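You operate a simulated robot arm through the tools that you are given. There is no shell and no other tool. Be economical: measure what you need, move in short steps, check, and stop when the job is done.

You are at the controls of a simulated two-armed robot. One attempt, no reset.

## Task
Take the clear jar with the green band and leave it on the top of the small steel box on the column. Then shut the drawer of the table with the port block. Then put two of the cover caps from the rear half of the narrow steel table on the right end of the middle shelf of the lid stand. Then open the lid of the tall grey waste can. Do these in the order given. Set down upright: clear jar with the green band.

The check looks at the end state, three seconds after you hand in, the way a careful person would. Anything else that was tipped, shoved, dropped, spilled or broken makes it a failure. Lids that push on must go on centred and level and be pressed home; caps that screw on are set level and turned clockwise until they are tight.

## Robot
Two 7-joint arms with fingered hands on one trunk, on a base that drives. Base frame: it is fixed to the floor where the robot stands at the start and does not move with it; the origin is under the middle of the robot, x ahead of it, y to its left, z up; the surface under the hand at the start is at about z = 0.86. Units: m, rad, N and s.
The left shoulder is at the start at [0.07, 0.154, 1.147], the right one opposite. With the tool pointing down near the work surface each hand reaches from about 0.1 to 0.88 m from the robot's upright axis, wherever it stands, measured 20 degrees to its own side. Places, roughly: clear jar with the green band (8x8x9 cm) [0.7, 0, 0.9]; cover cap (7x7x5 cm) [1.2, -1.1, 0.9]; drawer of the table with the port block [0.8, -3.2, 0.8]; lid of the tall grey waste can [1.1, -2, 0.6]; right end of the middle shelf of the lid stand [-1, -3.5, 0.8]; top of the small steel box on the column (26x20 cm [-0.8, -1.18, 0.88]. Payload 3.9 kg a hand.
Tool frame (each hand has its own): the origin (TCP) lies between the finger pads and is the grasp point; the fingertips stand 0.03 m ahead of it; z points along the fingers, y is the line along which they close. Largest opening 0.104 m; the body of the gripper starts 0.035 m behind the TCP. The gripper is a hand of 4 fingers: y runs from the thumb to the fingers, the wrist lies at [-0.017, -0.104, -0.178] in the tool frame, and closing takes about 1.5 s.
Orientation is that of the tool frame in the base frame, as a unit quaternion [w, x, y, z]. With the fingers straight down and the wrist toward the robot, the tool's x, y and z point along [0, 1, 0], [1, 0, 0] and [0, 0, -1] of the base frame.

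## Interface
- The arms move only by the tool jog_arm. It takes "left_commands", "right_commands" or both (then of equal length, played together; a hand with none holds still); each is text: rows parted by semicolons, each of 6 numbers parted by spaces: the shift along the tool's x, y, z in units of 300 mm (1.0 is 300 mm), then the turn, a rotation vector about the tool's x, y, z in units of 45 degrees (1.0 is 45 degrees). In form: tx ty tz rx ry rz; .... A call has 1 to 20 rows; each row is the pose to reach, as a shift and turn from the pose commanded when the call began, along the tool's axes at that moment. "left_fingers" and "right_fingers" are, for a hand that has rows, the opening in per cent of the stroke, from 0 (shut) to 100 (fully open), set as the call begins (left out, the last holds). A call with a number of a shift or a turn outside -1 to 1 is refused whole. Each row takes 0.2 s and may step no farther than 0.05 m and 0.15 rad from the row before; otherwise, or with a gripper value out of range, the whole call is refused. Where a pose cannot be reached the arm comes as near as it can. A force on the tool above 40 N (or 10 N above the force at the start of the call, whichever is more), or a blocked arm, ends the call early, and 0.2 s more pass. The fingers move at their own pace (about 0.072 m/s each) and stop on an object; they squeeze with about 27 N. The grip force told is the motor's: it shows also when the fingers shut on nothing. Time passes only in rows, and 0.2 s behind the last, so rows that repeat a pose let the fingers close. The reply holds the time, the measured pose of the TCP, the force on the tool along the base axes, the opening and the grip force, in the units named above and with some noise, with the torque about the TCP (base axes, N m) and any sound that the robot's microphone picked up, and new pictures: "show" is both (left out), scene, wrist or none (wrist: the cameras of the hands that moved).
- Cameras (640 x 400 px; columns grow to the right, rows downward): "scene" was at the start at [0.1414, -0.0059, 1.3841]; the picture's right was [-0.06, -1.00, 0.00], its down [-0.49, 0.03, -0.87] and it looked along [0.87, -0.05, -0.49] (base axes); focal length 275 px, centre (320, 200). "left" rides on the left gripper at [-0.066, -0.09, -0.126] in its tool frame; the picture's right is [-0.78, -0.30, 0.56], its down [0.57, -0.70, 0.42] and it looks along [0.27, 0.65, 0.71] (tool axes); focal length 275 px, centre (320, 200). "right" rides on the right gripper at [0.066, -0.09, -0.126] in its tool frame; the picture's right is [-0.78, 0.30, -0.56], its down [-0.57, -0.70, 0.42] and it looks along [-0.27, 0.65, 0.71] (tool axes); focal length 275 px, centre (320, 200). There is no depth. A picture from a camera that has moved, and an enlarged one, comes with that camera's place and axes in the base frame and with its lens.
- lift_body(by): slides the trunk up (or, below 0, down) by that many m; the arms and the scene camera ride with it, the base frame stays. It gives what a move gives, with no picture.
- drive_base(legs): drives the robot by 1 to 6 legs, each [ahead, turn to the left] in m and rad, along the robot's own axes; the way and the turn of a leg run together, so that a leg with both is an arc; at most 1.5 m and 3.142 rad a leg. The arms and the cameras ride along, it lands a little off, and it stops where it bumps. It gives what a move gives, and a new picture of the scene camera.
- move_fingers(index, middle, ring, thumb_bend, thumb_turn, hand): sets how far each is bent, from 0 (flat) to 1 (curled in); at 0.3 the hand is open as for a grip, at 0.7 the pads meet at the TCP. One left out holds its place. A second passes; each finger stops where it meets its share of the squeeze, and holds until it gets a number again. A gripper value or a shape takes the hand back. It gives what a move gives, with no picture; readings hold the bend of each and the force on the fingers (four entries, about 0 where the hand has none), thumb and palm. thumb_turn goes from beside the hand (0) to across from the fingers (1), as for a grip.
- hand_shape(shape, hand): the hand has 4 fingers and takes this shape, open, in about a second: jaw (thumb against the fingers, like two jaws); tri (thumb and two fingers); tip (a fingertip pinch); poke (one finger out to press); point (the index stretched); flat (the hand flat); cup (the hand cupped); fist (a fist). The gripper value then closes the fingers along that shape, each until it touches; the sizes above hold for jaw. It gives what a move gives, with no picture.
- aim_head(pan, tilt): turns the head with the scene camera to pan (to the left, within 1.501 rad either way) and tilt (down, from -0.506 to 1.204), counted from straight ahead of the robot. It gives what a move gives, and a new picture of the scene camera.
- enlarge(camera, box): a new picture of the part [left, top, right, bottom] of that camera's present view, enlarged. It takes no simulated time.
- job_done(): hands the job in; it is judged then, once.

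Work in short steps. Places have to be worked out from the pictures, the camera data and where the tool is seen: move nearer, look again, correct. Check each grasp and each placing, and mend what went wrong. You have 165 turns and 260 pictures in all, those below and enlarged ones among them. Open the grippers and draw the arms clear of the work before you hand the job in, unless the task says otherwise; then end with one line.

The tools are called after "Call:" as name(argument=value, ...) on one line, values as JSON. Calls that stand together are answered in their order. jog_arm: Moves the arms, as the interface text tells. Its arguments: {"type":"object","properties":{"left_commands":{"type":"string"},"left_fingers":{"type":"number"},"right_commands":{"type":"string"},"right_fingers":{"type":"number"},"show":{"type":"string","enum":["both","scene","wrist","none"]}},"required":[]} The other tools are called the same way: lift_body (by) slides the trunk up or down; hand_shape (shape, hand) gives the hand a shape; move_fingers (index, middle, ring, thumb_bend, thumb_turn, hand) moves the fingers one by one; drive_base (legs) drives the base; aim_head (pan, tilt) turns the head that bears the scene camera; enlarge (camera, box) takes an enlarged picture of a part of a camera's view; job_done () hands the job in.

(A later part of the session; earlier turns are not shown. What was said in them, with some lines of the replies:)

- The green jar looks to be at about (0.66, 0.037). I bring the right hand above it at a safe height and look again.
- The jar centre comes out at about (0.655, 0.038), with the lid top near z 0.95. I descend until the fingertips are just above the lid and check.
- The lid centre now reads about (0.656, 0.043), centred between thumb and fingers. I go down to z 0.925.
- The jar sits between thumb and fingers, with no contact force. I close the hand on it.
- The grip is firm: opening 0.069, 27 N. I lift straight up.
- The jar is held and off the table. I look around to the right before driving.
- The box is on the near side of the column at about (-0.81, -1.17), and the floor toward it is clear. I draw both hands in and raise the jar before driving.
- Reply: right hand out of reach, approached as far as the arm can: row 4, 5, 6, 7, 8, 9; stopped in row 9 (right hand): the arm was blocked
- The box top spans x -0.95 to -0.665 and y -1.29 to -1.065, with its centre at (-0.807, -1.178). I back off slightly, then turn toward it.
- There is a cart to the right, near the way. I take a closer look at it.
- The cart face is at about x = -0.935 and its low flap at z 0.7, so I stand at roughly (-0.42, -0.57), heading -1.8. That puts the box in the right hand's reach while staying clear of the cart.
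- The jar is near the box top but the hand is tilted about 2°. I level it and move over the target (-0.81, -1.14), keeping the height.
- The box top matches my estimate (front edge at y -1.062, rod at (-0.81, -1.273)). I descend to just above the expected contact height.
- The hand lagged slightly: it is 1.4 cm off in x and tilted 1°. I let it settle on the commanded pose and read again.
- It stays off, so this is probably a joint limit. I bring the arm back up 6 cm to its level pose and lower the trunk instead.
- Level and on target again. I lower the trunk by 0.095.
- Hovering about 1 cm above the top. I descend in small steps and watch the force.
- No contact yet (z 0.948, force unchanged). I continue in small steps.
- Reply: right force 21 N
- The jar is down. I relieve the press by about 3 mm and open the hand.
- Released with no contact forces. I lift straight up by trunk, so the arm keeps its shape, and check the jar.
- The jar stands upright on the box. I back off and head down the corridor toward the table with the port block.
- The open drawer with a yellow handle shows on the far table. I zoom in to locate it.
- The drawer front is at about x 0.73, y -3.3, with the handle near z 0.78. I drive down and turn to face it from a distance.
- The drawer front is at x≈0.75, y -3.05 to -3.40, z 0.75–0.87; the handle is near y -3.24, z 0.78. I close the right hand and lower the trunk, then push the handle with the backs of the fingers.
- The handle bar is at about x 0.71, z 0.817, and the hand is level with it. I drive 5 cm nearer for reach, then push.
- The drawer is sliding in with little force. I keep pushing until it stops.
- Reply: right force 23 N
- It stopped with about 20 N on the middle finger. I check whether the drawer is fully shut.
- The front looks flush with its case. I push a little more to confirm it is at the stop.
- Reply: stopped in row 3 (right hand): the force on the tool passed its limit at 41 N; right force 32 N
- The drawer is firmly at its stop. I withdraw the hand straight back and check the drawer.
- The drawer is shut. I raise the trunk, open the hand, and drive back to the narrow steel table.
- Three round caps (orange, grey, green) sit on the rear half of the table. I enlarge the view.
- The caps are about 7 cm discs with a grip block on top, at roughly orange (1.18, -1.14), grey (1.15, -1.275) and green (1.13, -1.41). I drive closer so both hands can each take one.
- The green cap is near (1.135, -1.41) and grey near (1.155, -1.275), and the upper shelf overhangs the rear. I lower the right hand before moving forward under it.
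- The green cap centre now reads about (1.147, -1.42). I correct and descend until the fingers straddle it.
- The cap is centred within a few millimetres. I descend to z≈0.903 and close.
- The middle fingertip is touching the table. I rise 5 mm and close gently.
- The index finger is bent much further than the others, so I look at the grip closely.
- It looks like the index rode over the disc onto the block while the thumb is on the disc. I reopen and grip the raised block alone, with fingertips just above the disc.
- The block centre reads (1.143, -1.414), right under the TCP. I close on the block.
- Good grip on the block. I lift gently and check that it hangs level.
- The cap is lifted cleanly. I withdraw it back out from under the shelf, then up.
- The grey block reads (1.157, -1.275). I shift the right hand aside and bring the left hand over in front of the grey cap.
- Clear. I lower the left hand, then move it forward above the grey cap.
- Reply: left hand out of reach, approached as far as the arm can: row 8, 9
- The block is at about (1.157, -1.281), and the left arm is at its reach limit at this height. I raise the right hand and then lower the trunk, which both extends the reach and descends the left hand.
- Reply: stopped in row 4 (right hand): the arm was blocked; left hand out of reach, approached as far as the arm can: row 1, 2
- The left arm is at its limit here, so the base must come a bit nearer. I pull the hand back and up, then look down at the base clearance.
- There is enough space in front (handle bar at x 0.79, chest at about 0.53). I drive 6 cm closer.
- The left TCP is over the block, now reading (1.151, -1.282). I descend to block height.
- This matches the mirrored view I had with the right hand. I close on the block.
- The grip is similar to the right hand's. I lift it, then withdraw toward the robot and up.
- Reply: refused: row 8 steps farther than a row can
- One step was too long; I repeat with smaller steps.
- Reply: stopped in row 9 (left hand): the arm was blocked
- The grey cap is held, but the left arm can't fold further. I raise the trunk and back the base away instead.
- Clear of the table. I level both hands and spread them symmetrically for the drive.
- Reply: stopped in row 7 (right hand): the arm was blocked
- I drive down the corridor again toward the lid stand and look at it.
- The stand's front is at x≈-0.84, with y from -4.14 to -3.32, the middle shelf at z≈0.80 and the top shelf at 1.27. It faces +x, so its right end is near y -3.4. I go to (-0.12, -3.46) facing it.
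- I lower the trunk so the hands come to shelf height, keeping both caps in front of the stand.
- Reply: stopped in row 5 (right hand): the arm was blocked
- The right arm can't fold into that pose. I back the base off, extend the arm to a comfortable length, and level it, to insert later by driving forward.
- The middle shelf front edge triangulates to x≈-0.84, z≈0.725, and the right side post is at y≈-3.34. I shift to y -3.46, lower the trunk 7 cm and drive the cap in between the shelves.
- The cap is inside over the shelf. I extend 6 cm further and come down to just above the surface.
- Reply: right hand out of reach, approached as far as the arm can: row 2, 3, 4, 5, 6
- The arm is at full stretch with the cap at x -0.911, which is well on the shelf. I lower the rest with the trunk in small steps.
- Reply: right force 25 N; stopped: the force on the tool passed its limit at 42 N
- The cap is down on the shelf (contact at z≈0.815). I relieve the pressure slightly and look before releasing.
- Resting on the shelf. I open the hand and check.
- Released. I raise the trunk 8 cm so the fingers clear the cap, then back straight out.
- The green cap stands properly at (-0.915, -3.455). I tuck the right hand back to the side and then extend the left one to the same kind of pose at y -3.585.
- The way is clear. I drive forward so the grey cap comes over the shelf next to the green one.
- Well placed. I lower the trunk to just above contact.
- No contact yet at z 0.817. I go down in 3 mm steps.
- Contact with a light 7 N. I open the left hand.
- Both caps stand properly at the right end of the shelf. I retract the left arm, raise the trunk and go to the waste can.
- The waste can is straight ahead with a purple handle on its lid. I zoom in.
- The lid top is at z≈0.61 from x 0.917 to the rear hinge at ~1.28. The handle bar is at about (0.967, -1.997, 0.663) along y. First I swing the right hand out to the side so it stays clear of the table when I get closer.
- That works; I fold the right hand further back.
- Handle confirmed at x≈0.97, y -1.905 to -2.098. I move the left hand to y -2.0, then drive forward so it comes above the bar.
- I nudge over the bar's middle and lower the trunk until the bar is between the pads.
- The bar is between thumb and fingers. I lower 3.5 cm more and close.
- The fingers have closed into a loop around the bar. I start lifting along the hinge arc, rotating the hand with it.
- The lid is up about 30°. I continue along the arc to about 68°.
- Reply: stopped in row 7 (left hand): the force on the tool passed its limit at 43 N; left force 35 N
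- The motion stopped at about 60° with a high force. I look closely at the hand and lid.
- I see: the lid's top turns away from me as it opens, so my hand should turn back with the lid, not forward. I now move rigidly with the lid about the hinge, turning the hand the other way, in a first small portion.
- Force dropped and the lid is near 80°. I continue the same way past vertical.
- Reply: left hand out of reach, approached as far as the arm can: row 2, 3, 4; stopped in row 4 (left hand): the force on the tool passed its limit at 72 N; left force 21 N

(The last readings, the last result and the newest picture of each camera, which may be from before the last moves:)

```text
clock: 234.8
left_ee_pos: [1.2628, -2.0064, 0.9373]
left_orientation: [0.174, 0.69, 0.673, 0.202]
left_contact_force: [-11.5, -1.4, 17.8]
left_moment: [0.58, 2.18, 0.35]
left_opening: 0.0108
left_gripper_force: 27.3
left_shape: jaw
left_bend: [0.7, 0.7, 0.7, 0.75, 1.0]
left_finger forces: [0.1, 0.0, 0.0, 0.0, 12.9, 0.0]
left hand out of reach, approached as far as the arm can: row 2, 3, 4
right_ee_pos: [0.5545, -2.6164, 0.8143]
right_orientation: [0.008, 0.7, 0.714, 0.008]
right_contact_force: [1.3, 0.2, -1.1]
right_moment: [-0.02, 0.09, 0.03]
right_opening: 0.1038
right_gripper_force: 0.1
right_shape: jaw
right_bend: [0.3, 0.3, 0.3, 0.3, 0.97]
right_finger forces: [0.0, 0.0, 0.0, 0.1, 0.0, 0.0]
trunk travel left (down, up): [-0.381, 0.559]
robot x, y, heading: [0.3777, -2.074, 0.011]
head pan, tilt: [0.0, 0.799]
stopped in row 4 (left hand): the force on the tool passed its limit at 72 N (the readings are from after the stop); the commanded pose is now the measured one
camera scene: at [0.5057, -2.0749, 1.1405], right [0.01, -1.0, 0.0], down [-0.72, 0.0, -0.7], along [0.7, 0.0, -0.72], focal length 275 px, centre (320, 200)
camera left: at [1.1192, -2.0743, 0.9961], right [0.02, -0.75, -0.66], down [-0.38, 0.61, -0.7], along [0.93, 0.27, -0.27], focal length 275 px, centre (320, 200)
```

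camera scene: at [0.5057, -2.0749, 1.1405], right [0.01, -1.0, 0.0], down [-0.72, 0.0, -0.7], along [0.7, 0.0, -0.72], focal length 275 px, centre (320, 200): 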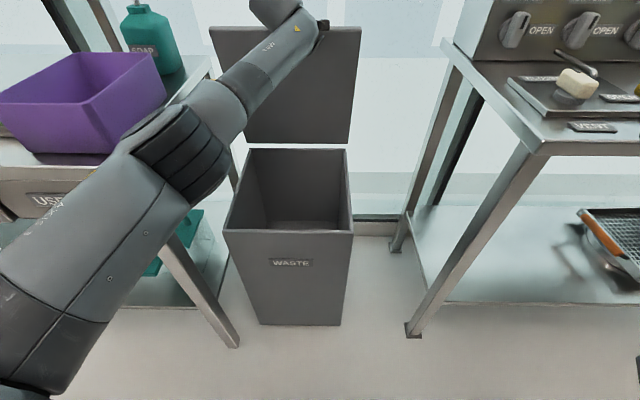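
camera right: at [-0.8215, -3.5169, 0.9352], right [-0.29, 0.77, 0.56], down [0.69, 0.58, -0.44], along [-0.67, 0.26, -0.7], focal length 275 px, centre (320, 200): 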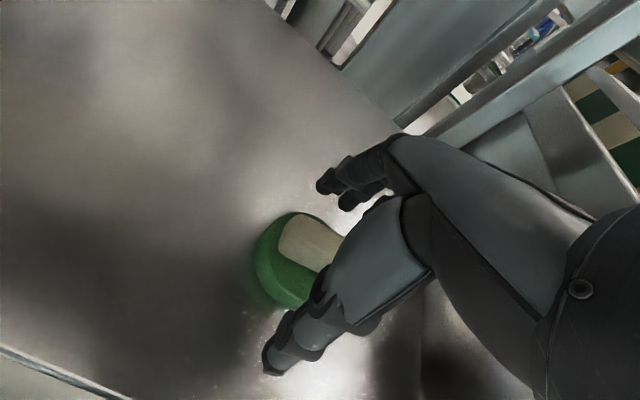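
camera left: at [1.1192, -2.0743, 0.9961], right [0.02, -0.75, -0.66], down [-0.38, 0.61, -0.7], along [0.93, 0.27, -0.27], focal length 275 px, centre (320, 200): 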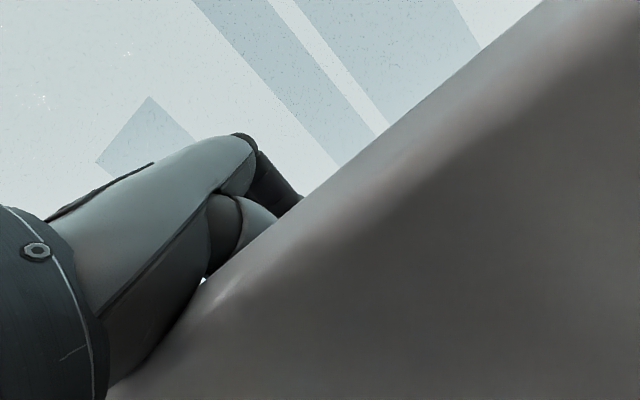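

The arm is at full stretch with the lid at about 85°. I drive the base 5 cm forward to carry it past vertical.

Call:
drive_base(legs=[[0.05, 0]])

```text
clock: 235.7
left_ee_pos: [1.2944, -2.0051, 0.9455]
left_orientation: [0.174, 0.688, 0.673, 0.207]
left_contact_force: [-10.2, 0.8, 16.1]
left_moment: [1.18, 4.87, 0.08]
left_opening: 0.0176
left_gripper_force: 26.8
left_shape: jaw
left_bend: [0.7, 0.7, 0.7, 0.73, 1.0]
left_finger forces: [0.0, 0.0, 0.1, 0.0, 45.7, 0.1]
right_ee_pos: [0.5901, -2.6165, 0.8142]
right_orientation: [0.008, 0.7, 0.714, 0.009]
right_contact_force: [0.6, -0.4, 0.5]
right_moment: [-0.01, -0.02, 0.01]
right_opening: 0.1037
right_gripper_force: 0.0
right_shape: jaw
right_bend: [0.3, 0.3, 0.3, 0.3, 0.97]
right_finger forces: [0.1, 0.0, 0.0, 0.0, 0.0, 0.1]
trunk travel left (down, up): [-0.381, 0.559]
robot x, y, heading: [0.4113, -2.0727, 0.009]
head pan, tilt: [0.0, 0.799]
stopped in leg 1: the force on the tool passed its limit at 46 N (the readings are from after the stop); the commanded pose is now the measured one
camera scene: at [0.5389, -2.0755, 1.1405], right [0.01, -1.0, 0.0], down [-0.71, 0.0, -0.7], along [0.7, 0.01, -0.71], focal length 275 px, centre (320, 200)
```

scene: 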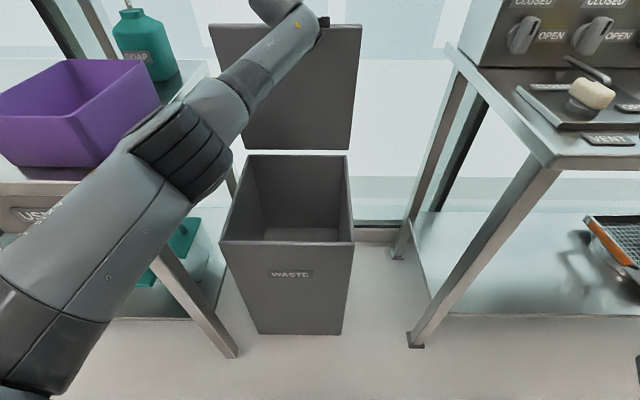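

At about 90°. I turn the hand with the lid and push on another few centimetres.

Call:
jog_arm(left_commands="0 0 0 0.1 0 0; 0 0.03 0.015 0.18 0 0; 0 0.06 0.035 0.24 0 0; 0 0.09 0.055 0.3 0 0; 0 0.128 0.078 0.34 0 0; 0 0.128 0.078 0.34 0 0")

```text
clock: 236.4
left_ee_pos: [1.2909, -2.0073, 0.9374]
left_orientation: [0.145, 0.702, 0.673, 0.181]
left_contact_force: [-3.3, -2.9, 20.7]
left_moment: [0.51, 2.45, 0.19]
left_opening: 0.0111
left_gripper_force: 27.3
left_shape: jaw
left_bend: [0.7, 0.7, 0.7, 0.75, 1.0]
left_finger forces: [0.0, 0.0, 0.0, 0.1, 9.8, 0.1]
left hand out of reach, approached as far as the arm can: row 1, 2, 3
right_ee_pos: [0.5882, -2.6178, 0.8136]
right_orientation: [0.007, 0.7, 0.714, 0.008]
right_contact_force: [0.5, 0.9, 1.3]
right_moment: [0.0, 0.0, -0.04]
right_opening: 0.1039
right_gripper_force: 0.1
right_shape: jaw
right_bend: [0.3, 0.3, 0.3, 0.3, 0.97]
right_finger forces: [0.0, 0.0, 0.0, 0.0, 0.0, 0.1]
trunk travel left (down, up): [-0.381, 0.559]
robot x, y, heading: [0.4137, -2.0735, 0.004]
head pan, tilt: [0.0, 0.799]
stopped in row 3 (left hand): the force on the tool passed its limit at 52 N (the readings are from after the stop); the commanded pose is now the measured one
camera scene: at [0.5399, -2.0756, 1.1404], right [0.0, -1.0, 0.0], down [-0.72, 0.0, -0.7], along [0.7, 0.0, -0.72], focal length 275 px, centre (320, 200)
camera left: at [1.1519, -2.074, 1.0053], right [-0.03, -0.74, -0.68], down [-0.42, 0.62, -0.66], along [0.91, 0.26, -0.33], focal length 275 px, centre (320, 200)
```

scene: 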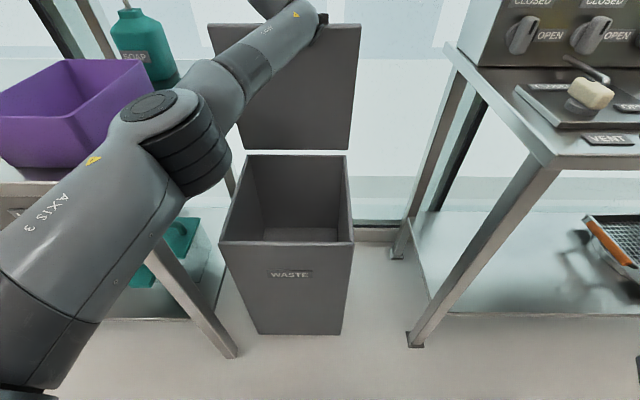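
left: 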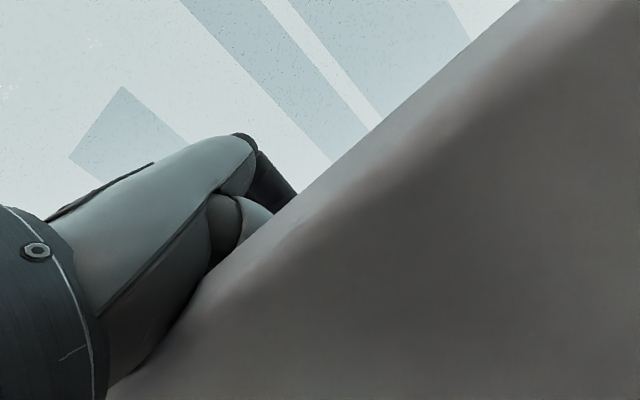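

The lid looks at or just past vertical. I open the fingers in place and see if the lid stays.

Call:
jog_arm(left_commands="0 0 0 0 0 0; 0 0 0 0 0 0; 0 0 0 0 0 0; 0 0 0 0 0 0; 0 0 0 0 0 0; 0 0 0 0 0 0; 0 0 0 0 0 0", left_fingers=100)

```text
clock: 238.0
left_ee_pos: [1.2894, -2.006, 0.9384]
left_orientation: [0.143, 0.701, 0.675, 0.181]
left_contact_force: [-4.5, -2.1, 26.5]
left_moment: [0.44, 2.09, 0.24]
left_opening: 0.1039
left_gripper_force: 0.0
left_shape: jaw
left_bend: [0.3, 0.3, 0.3, 0.3, 0.97]
left_finger forces: [0.0, 0.0, 0.0, 0.0, 0.0, 0.0]
right_ee_pos: [0.5875, -2.6181, 0.814]
right_orientation: [0.009, 0.701, 0.713, 0.011]
right_contact_force: [0.3, 0.0, -0.1]
right_moment: [-0.02, -0.01, -0.01]
right_opening: 0.1039
right_gripper_force: 0.0
right_shape: jaw
right_bend: [0.3, 0.3, 0.3, 0.3, 0.97]
right_finger forces: [0.0, 0.0, 0.1, 0.0, 0.0, 0.1]
trunk travel left (down, up): [-0.381, 0.559]
robot x, y, heading: [0.4111, -2.0768, 0.003]
head pan, tilt: [0.0, 0.799]
camera scene: at [0.5376, -2.0765, 1.1408], right [0.0, -1.0, 0.0], down [-0.71, 0.0, -0.7], along [0.7, 0.0, -0.71], focal length 275 px, centre (320, 200)
camera left: at [1.1503, -2.074, 1.0052], right [-0.03, -0.74, -0.68], down [-0.42, 0.62, -0.66], along [0.91, 0.26, -0.33], focal length 275 px, centre (320, 200)
```

scene: 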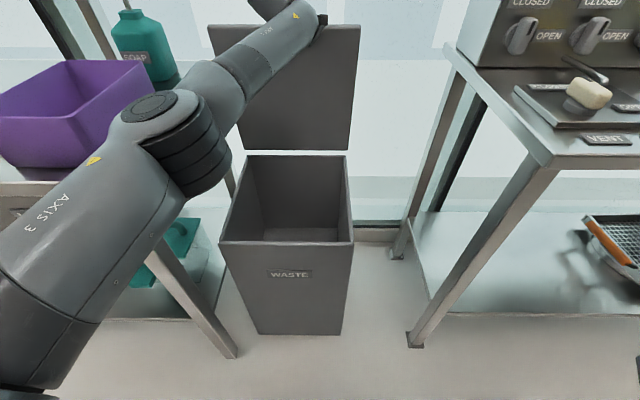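
left: 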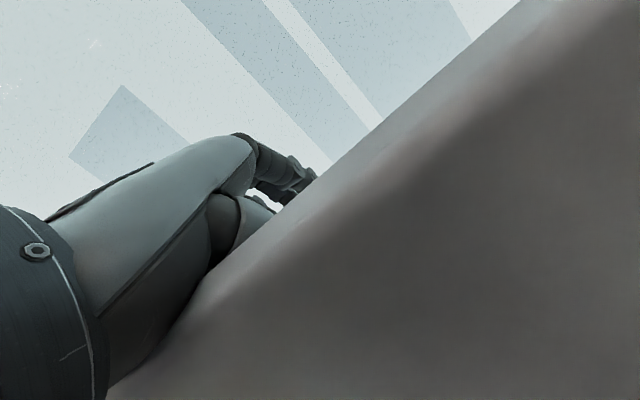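

The palm is pressing down on the lid edge with 26 N. I raise the trunk a bit to unload and watch the lid.

Call:
lift_body(by=0.02)

Call:
enlarge(camera="scene", box=[190, 10, 380, 170])

```text
clock: 238.7
left_ee_pos: [1.2914, -2.0051, 0.9494]
left_orientation: [0.14, 0.701, 0.676, 0.178]
left_contact_force: [0.4, 0.7, 1.1]
left_moment: [-0.02, 0.0, 0.0]
left_opening: 0.1035
left_gripper_force: 0.2
left_shape: jaw
left_bend: [0.3, 0.3, 0.3, 0.3, 0.97]
left_finger forces: [0.1, 0.0, 0.0, 0.0, 0.0, 0.0]
right_ee_pos: [0.5896, -2.6171, 0.8324]
right_orientation: [0.007, 0.701, 0.713, 0.008]
right_contact_force: [0.0, -0.5, -0.7]
right_moment: [0.02, -0.05, 0.01]
right_opening: 0.1039
right_gripper_force: 0.1
right_shape: jaw
right_bend: [0.3, 0.3, 0.3, 0.3, 0.97]
right_finger forces: [0.0, 0.0, 0.1, 0.0, 0.0, 0.0]
trunk travel left (down, up): [-0.401, 0.539]
robot x, y, heading: [0.4103, -2.0707, 0.007]
head pan, tilt: [0.0, 0.799]
```

```text
2.50 times, centred on (285, 90) of scene
camera zoom: at [0.5424, -2.076, 1.1601], right [0.0, -1.0, 0.0], down [-0.72, 0.0, -0.7], along [0.7, 0.0, -0.72], focal length 688 px, centre (408, 475)
```

zoom: 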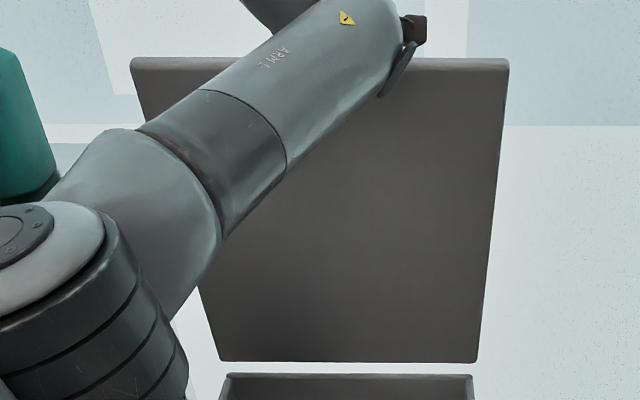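

No force on the hand any more; the lid stands by itself. I raise the trunk further to clear the handle.

Call:
lift_body(by=0.05)

Call:
lift_body(by=0.08)

Call:
aim_head(pan=0, tilt=0.75)

Call:
enlarge(camera="left", box=[0, 0, 640, 400])

```text
clock: 239.6
left_ee_pos: [1.2937, -2.0044, 0.9998]
left_orientation: [0.14, 0.7, 0.677, 0.178]
left_contact_force: [0.1, -0.1, 0.2]
left_moment: [0.02, -0.01, -0.04]
left_opening: 0.1038
left_gripper_force: 0.1
left_shape: jaw
left_bend: [0.3, 0.3, 0.3, 0.3, 0.97]
left_finger forces: [0.1, 0.0, 0.1, 0.0, 0.0, 0.0]
right_ee_pos: [0.5907, -2.6168, 0.8821]
right_orientation: [0.005, 0.701, 0.713, 0.008]
right_contact_force: [0.5, -0.3, -0.5]
right_moment: [-0.02, 0.03, -0.01]
right_opening: 0.1041
right_gripper_force: 0.0
right_shape: jaw
right_bend: [0.3, 0.3, 0.3, 0.3, 0.97]
right_finger forces: [0.0, 0.0, 0.1, 0.1, 0.1, 0.1]
trunk travel left (down, up): [-0.451, 0.489]
robot x, y, heading: [0.4122, -2.0721, 0.002]
head pan, tilt: [0.0, 0.799]
```

```text
clock: 240.8
left_ee_pos: [1.2942, -2.0042, 1.0798]
left_orientation: [0.141, 0.701, 0.676, 0.178]
left_contact_force: [-1.0, 1.4, -0.5]
left_moment: [0.02, -0.01, -0.02]
left_opening: 0.1038
left_gripper_force: 0.1
left_shape: jaw
left_bend: [0.3, 0.3, 0.3, 0.3, 0.97]
left_finger forces: [0.0, 0.1, 0.0, 0.1, 0.1, 0.0]
right_ee_pos: [0.5899, -2.6165, 0.9643]
right_orientation: [0.006, 0.701, 0.713, 0.008]
right_contact_force: [-0.9, -0.6, -0.1]
right_moment: [0.01, -0.01, 0.01]
right_opening: 0.1039
right_gripper_force: 0.0
right_shape: jaw
right_bend: [0.3, 0.3, 0.3, 0.3, 0.97]
right_finger forces: [0.0, 0.0, 0.0, 0.0, 0.1, 0.0]
trunk travel left (down, up): [-0.531, 0.409]
robot x, y, heading: [0.4159, -2.0733, 0.003]
head pan, tilt: [0.0, 0.799]
```

```text
clock: 241.4
left_ee_pos: [1.2923, -2.0051, 1.0802]
left_orientation: [0.141, 0.701, 0.676, 0.179]
left_contact_force: [-1.1, 0.1, -0.2]
left_moment: [-0.02, -0.03, 0.01]
left_opening: 0.1036
left_gripper_force: 0.0
left_shape: jaw
left_bend: [0.3, 0.3, 0.3, 0.3, 0.97]
left_finger forces: [0.0, 0.1, 0.0, 0.1, 0.0, 0.0]
right_ee_pos: [0.5909, -2.617, 0.9632]
right_orientation: [0.006, 0.701, 0.713, 0.008]
right_contact_force: [-0.3, -0.1, -0.3]
right_moment: [-0.01, -0.01, -0.02]
right_opening: 0.104
right_gripper_force: 0.1
right_shape: jaw
right_bend: [0.3, 0.3, 0.3, 0.3, 0.97]
right_finger forces: [0.0, 0.1, 0.1, 0.1, 0.0, 0.0]
trunk travel left (down, up): [-0.531, 0.409]
robot x, y, heading: [0.4106, -2.0749, 0.003]
head pan, tilt: [0.0, 0.75]
camera scene: at [0.5452, -2.0757, 1.2941], right [0.0, -1.0, 0.0], down [-0.68, 0.0, -0.73], along [0.73, 0.0, -0.68], focal length 275 px, centre (320, 200)
```

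scene: 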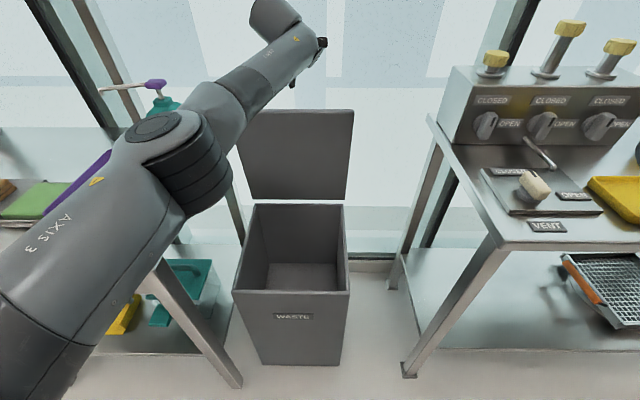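

```text
1.00 times, centred on (320, 200) of left (not enlarged: the box is as wide or as high as the picture)
camera zoom: at [1.1553, -2.0727, 1.1492], right [-0.04, -0.74, -0.68], down [-0.43, 0.62, -0.65], along [0.9, 0.26, -0.34], focal length 275 px, centre (320, 200)
```

zoom: 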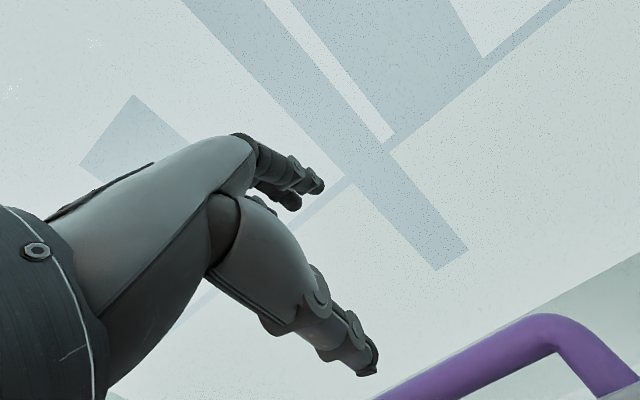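

The lid stays open at about 88–90° without support. I raise the trunk more and back the robot away so the hand passes well above the lid's edge.

Call:
lift_body(by=0.12)

Call:
drive_base(legs=[[-0.4, 0]])

Call:
aim_head(pan=0.1, tilt=0.55)

```text
clock: 242.9
left_ee_pos: [1.2933, -2.0057, 1.1995]
left_orientation: [0.141, 0.702, 0.675, 0.178]
left_contact_force: [-0.3, -0.9, 0.7]
left_moment: [0.02, -0.01, -0.02]
left_opening: 0.1037
left_gripper_force: 0.0
left_shape: jaw
left_bend: [0.3, 0.3, 0.3, 0.3, 0.97]
left_finger forces: [0.0, 0.0, 0.1, 0.0, 0.0, 0.0]
right_ee_pos: [0.5911, -2.6157, 1.0833]
right_orientation: [0.006, 0.701, 0.713, 0.008]
right_contact_force: [0.4, -0.5, -0.6]
right_moment: [0.0, -0.02, -0.01]
right_opening: 0.1039
right_gripper_force: 0.0
right_shape: jaw
right_bend: [0.3, 0.3, 0.3, 0.3, 0.97]
right_finger forces: [0.1, 0.1, 0.1, 0.0, 0.1, 0.0]
trunk travel left (down, up): [-0.651, 0.289]
robot x, y, heading: [0.4161, -2.0763, 0.001]
head pan, tilt: [0.0, 0.75]
```

```text
clock: 245.4
left_ee_pos: [0.8952, -2.0093, 1.1987]
left_orientation: [0.141, 0.702, 0.675, 0.178]
left_contact_force: [0.8, 0.1, 0.3]
left_moment: [0.01, -0.02, 0.03]
left_opening: 0.1035
left_gripper_force: 0.0
left_shape: jaw
left_bend: [0.3, 0.3, 0.3, 0.3, 0.97]
left_finger forces: [0.1, 0.0, 0.0, 0.1, 0.0, 0.0]
right_ee_pos: [0.1915, -2.6172, 1.0835]
right_orientation: [0.007, 0.702, 0.712, 0.008]
right_contact_force: [0.2, 0.1, -0.1]
right_moment: [-0.02, 0.01, 0.03]
right_opening: 0.1038
right_gripper_force: 0.1
right_shape: jaw
right_bend: [0.3, 0.3, 0.3, 0.3, 0.97]
right_finger forces: [0.0, 0.1, 0.1, 0.0, 0.0, 0.1]
trunk travel left (down, up): [-0.651, 0.289]
robot x, y, heading: [0.0109, -2.0741, -0.0]
head pan, tilt: [0.0, 0.75]
camera scene: at [0.1478, -2.077, 1.414], right [0.0, -1.0, 0.0], down [-0.68, 0.0, -0.73], along [0.73, 0.0, -0.68], focal length 275 px, centre (320, 200)
```

scene: 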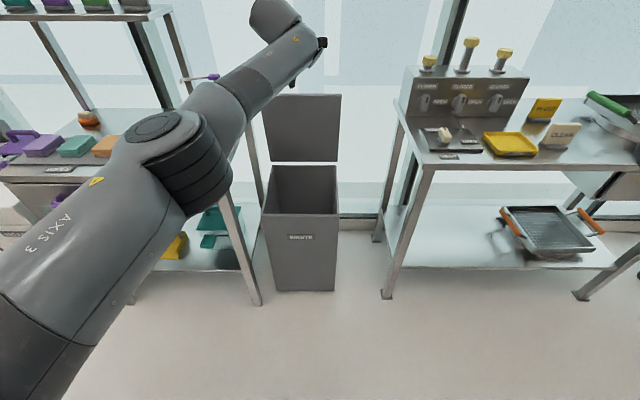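

```text
clock: 246.1
left_ee_pos: [0.8936, -2.0072, 1.1994]
left_orientation: [0.141, 0.702, 0.675, 0.179]
left_contact_force: [-0.6, 0.0, -0.3]
left_moment: [-0.02, -0.01, 0.0]
left_opening: 0.1037
left_gripper_force: 0.1
left_shape: jaw
left_bend: [0.3, 0.3, 0.3, 0.3, 0.97]
left_finger forces: [0.0, 0.1, 0.0, 0.0, 0.0, 0.0]
right_ee_pos: [0.1904, -2.6192, 1.0828]
right_orientation: [0.007, 0.702, 0.713, 0.008]
right_contact_force: [-0.6, -0.2, 0.9]
right_moment: [-0.02, -0.02, -0.04]
right_opening: 0.1038
right_gripper_force: 0.0
right_shape: jaw
right_bend: [0.3, 0.3, 0.3, 0.3, 0.97]
right_finger forces: [0.0, 0.0, 0.0, 0.0, 0.1, 0.0]
trunk travel left (down, up): [-0.651, 0.289]
robot x, y, heading: [0.0144, -2.0732, 0.001]
head pan, tilt: [0.099, 0.55]
camera scene: at [0.1528, -2.068, 1.4315], right [0.1, -0.99, 0.0], down [-0.52, -0.05, -0.85], along [0.85, 0.09, -0.52], focal length 275 px, centre (320, 200)
```

scene: 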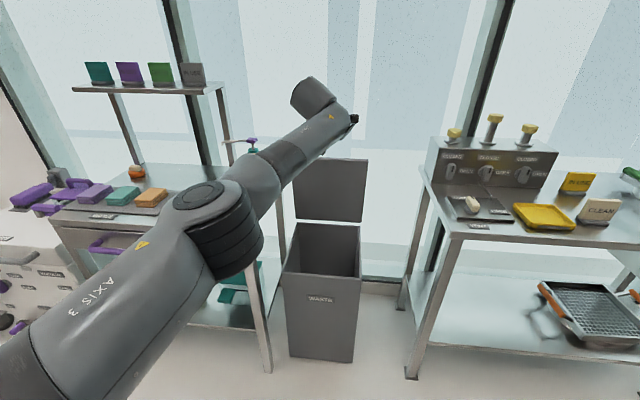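

The lid stands open and the tables are undisturbed. I take one last look at the drawer before handing in.

Call:
aim_head(pan=-0.8, tilt=0.5)

```text
clock: 247.3
left_ee_pos: [0.8946, -2.0089, 1.2001]
left_orientation: [0.141, 0.702, 0.675, 0.178]
left_contact_force: [-0.2, -1.0, -0.2]
left_moment: [0.01, 0.0, -0.03]
left_opening: 0.1037
left_gripper_force: 0.0
left_shape: jaw
left_bend: [0.3, 0.3, 0.3, 0.3, 0.97]
left_finger forces: [0.1, 0.0, 0.0, 0.1, 0.1, 0.1]
right_ee_pos: [0.1907, -2.6192, 1.0828]
right_orientation: [0.007, 0.703, 0.712, 0.008]
right_contact_force: [0.0, 0.7, 0.5]
right_moment: [0.0, 0.01, 0.03]
right_opening: 0.1038
right_gripper_force: 0.0
right_shape: jaw
right_bend: [0.3, 0.3, 0.3, 0.3, 0.97]
right_finger forces: [0.0, 0.0, 0.0, 0.0, 0.0, 0.1]
trunk travel left (down, up): [-0.651, 0.289]
robot x, y, heading: [0.0154, -2.0749, -0.003]
head pan, tilt: [-0.799, 0.499]
camera scene: at [0.1276, -2.1422, 1.4361], right [-0.72, -0.7, 0.0], down [-0.33, 0.34, -0.88], along [0.61, -0.63, -0.48], focal length 275 px, centre (320, 200)
```

scene: 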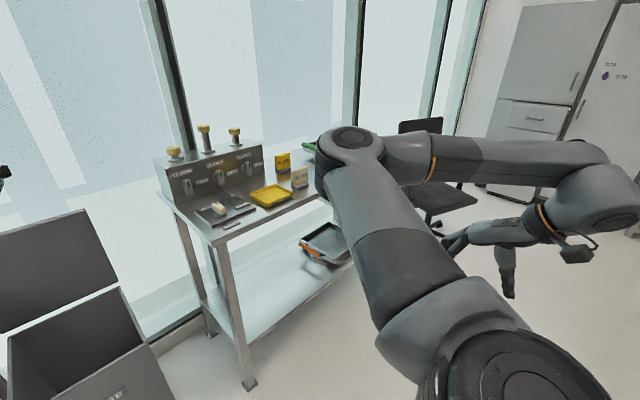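

The arm hides the drawer from here, but I confirmed it shut earlier and nothing has touched it since. Both hands are open and clear of the work, so I hand in.

Call:
job_done()

```text
The job is handed in.
```

All four steps are done in the order given: jar upright on the box, drawer shut, green and grey caps on the right end of the middle shelf, and the waste can lid standing open at about 90°. I checked each when I finished it, but did not look again at the jar, drawer or caps before handing in.
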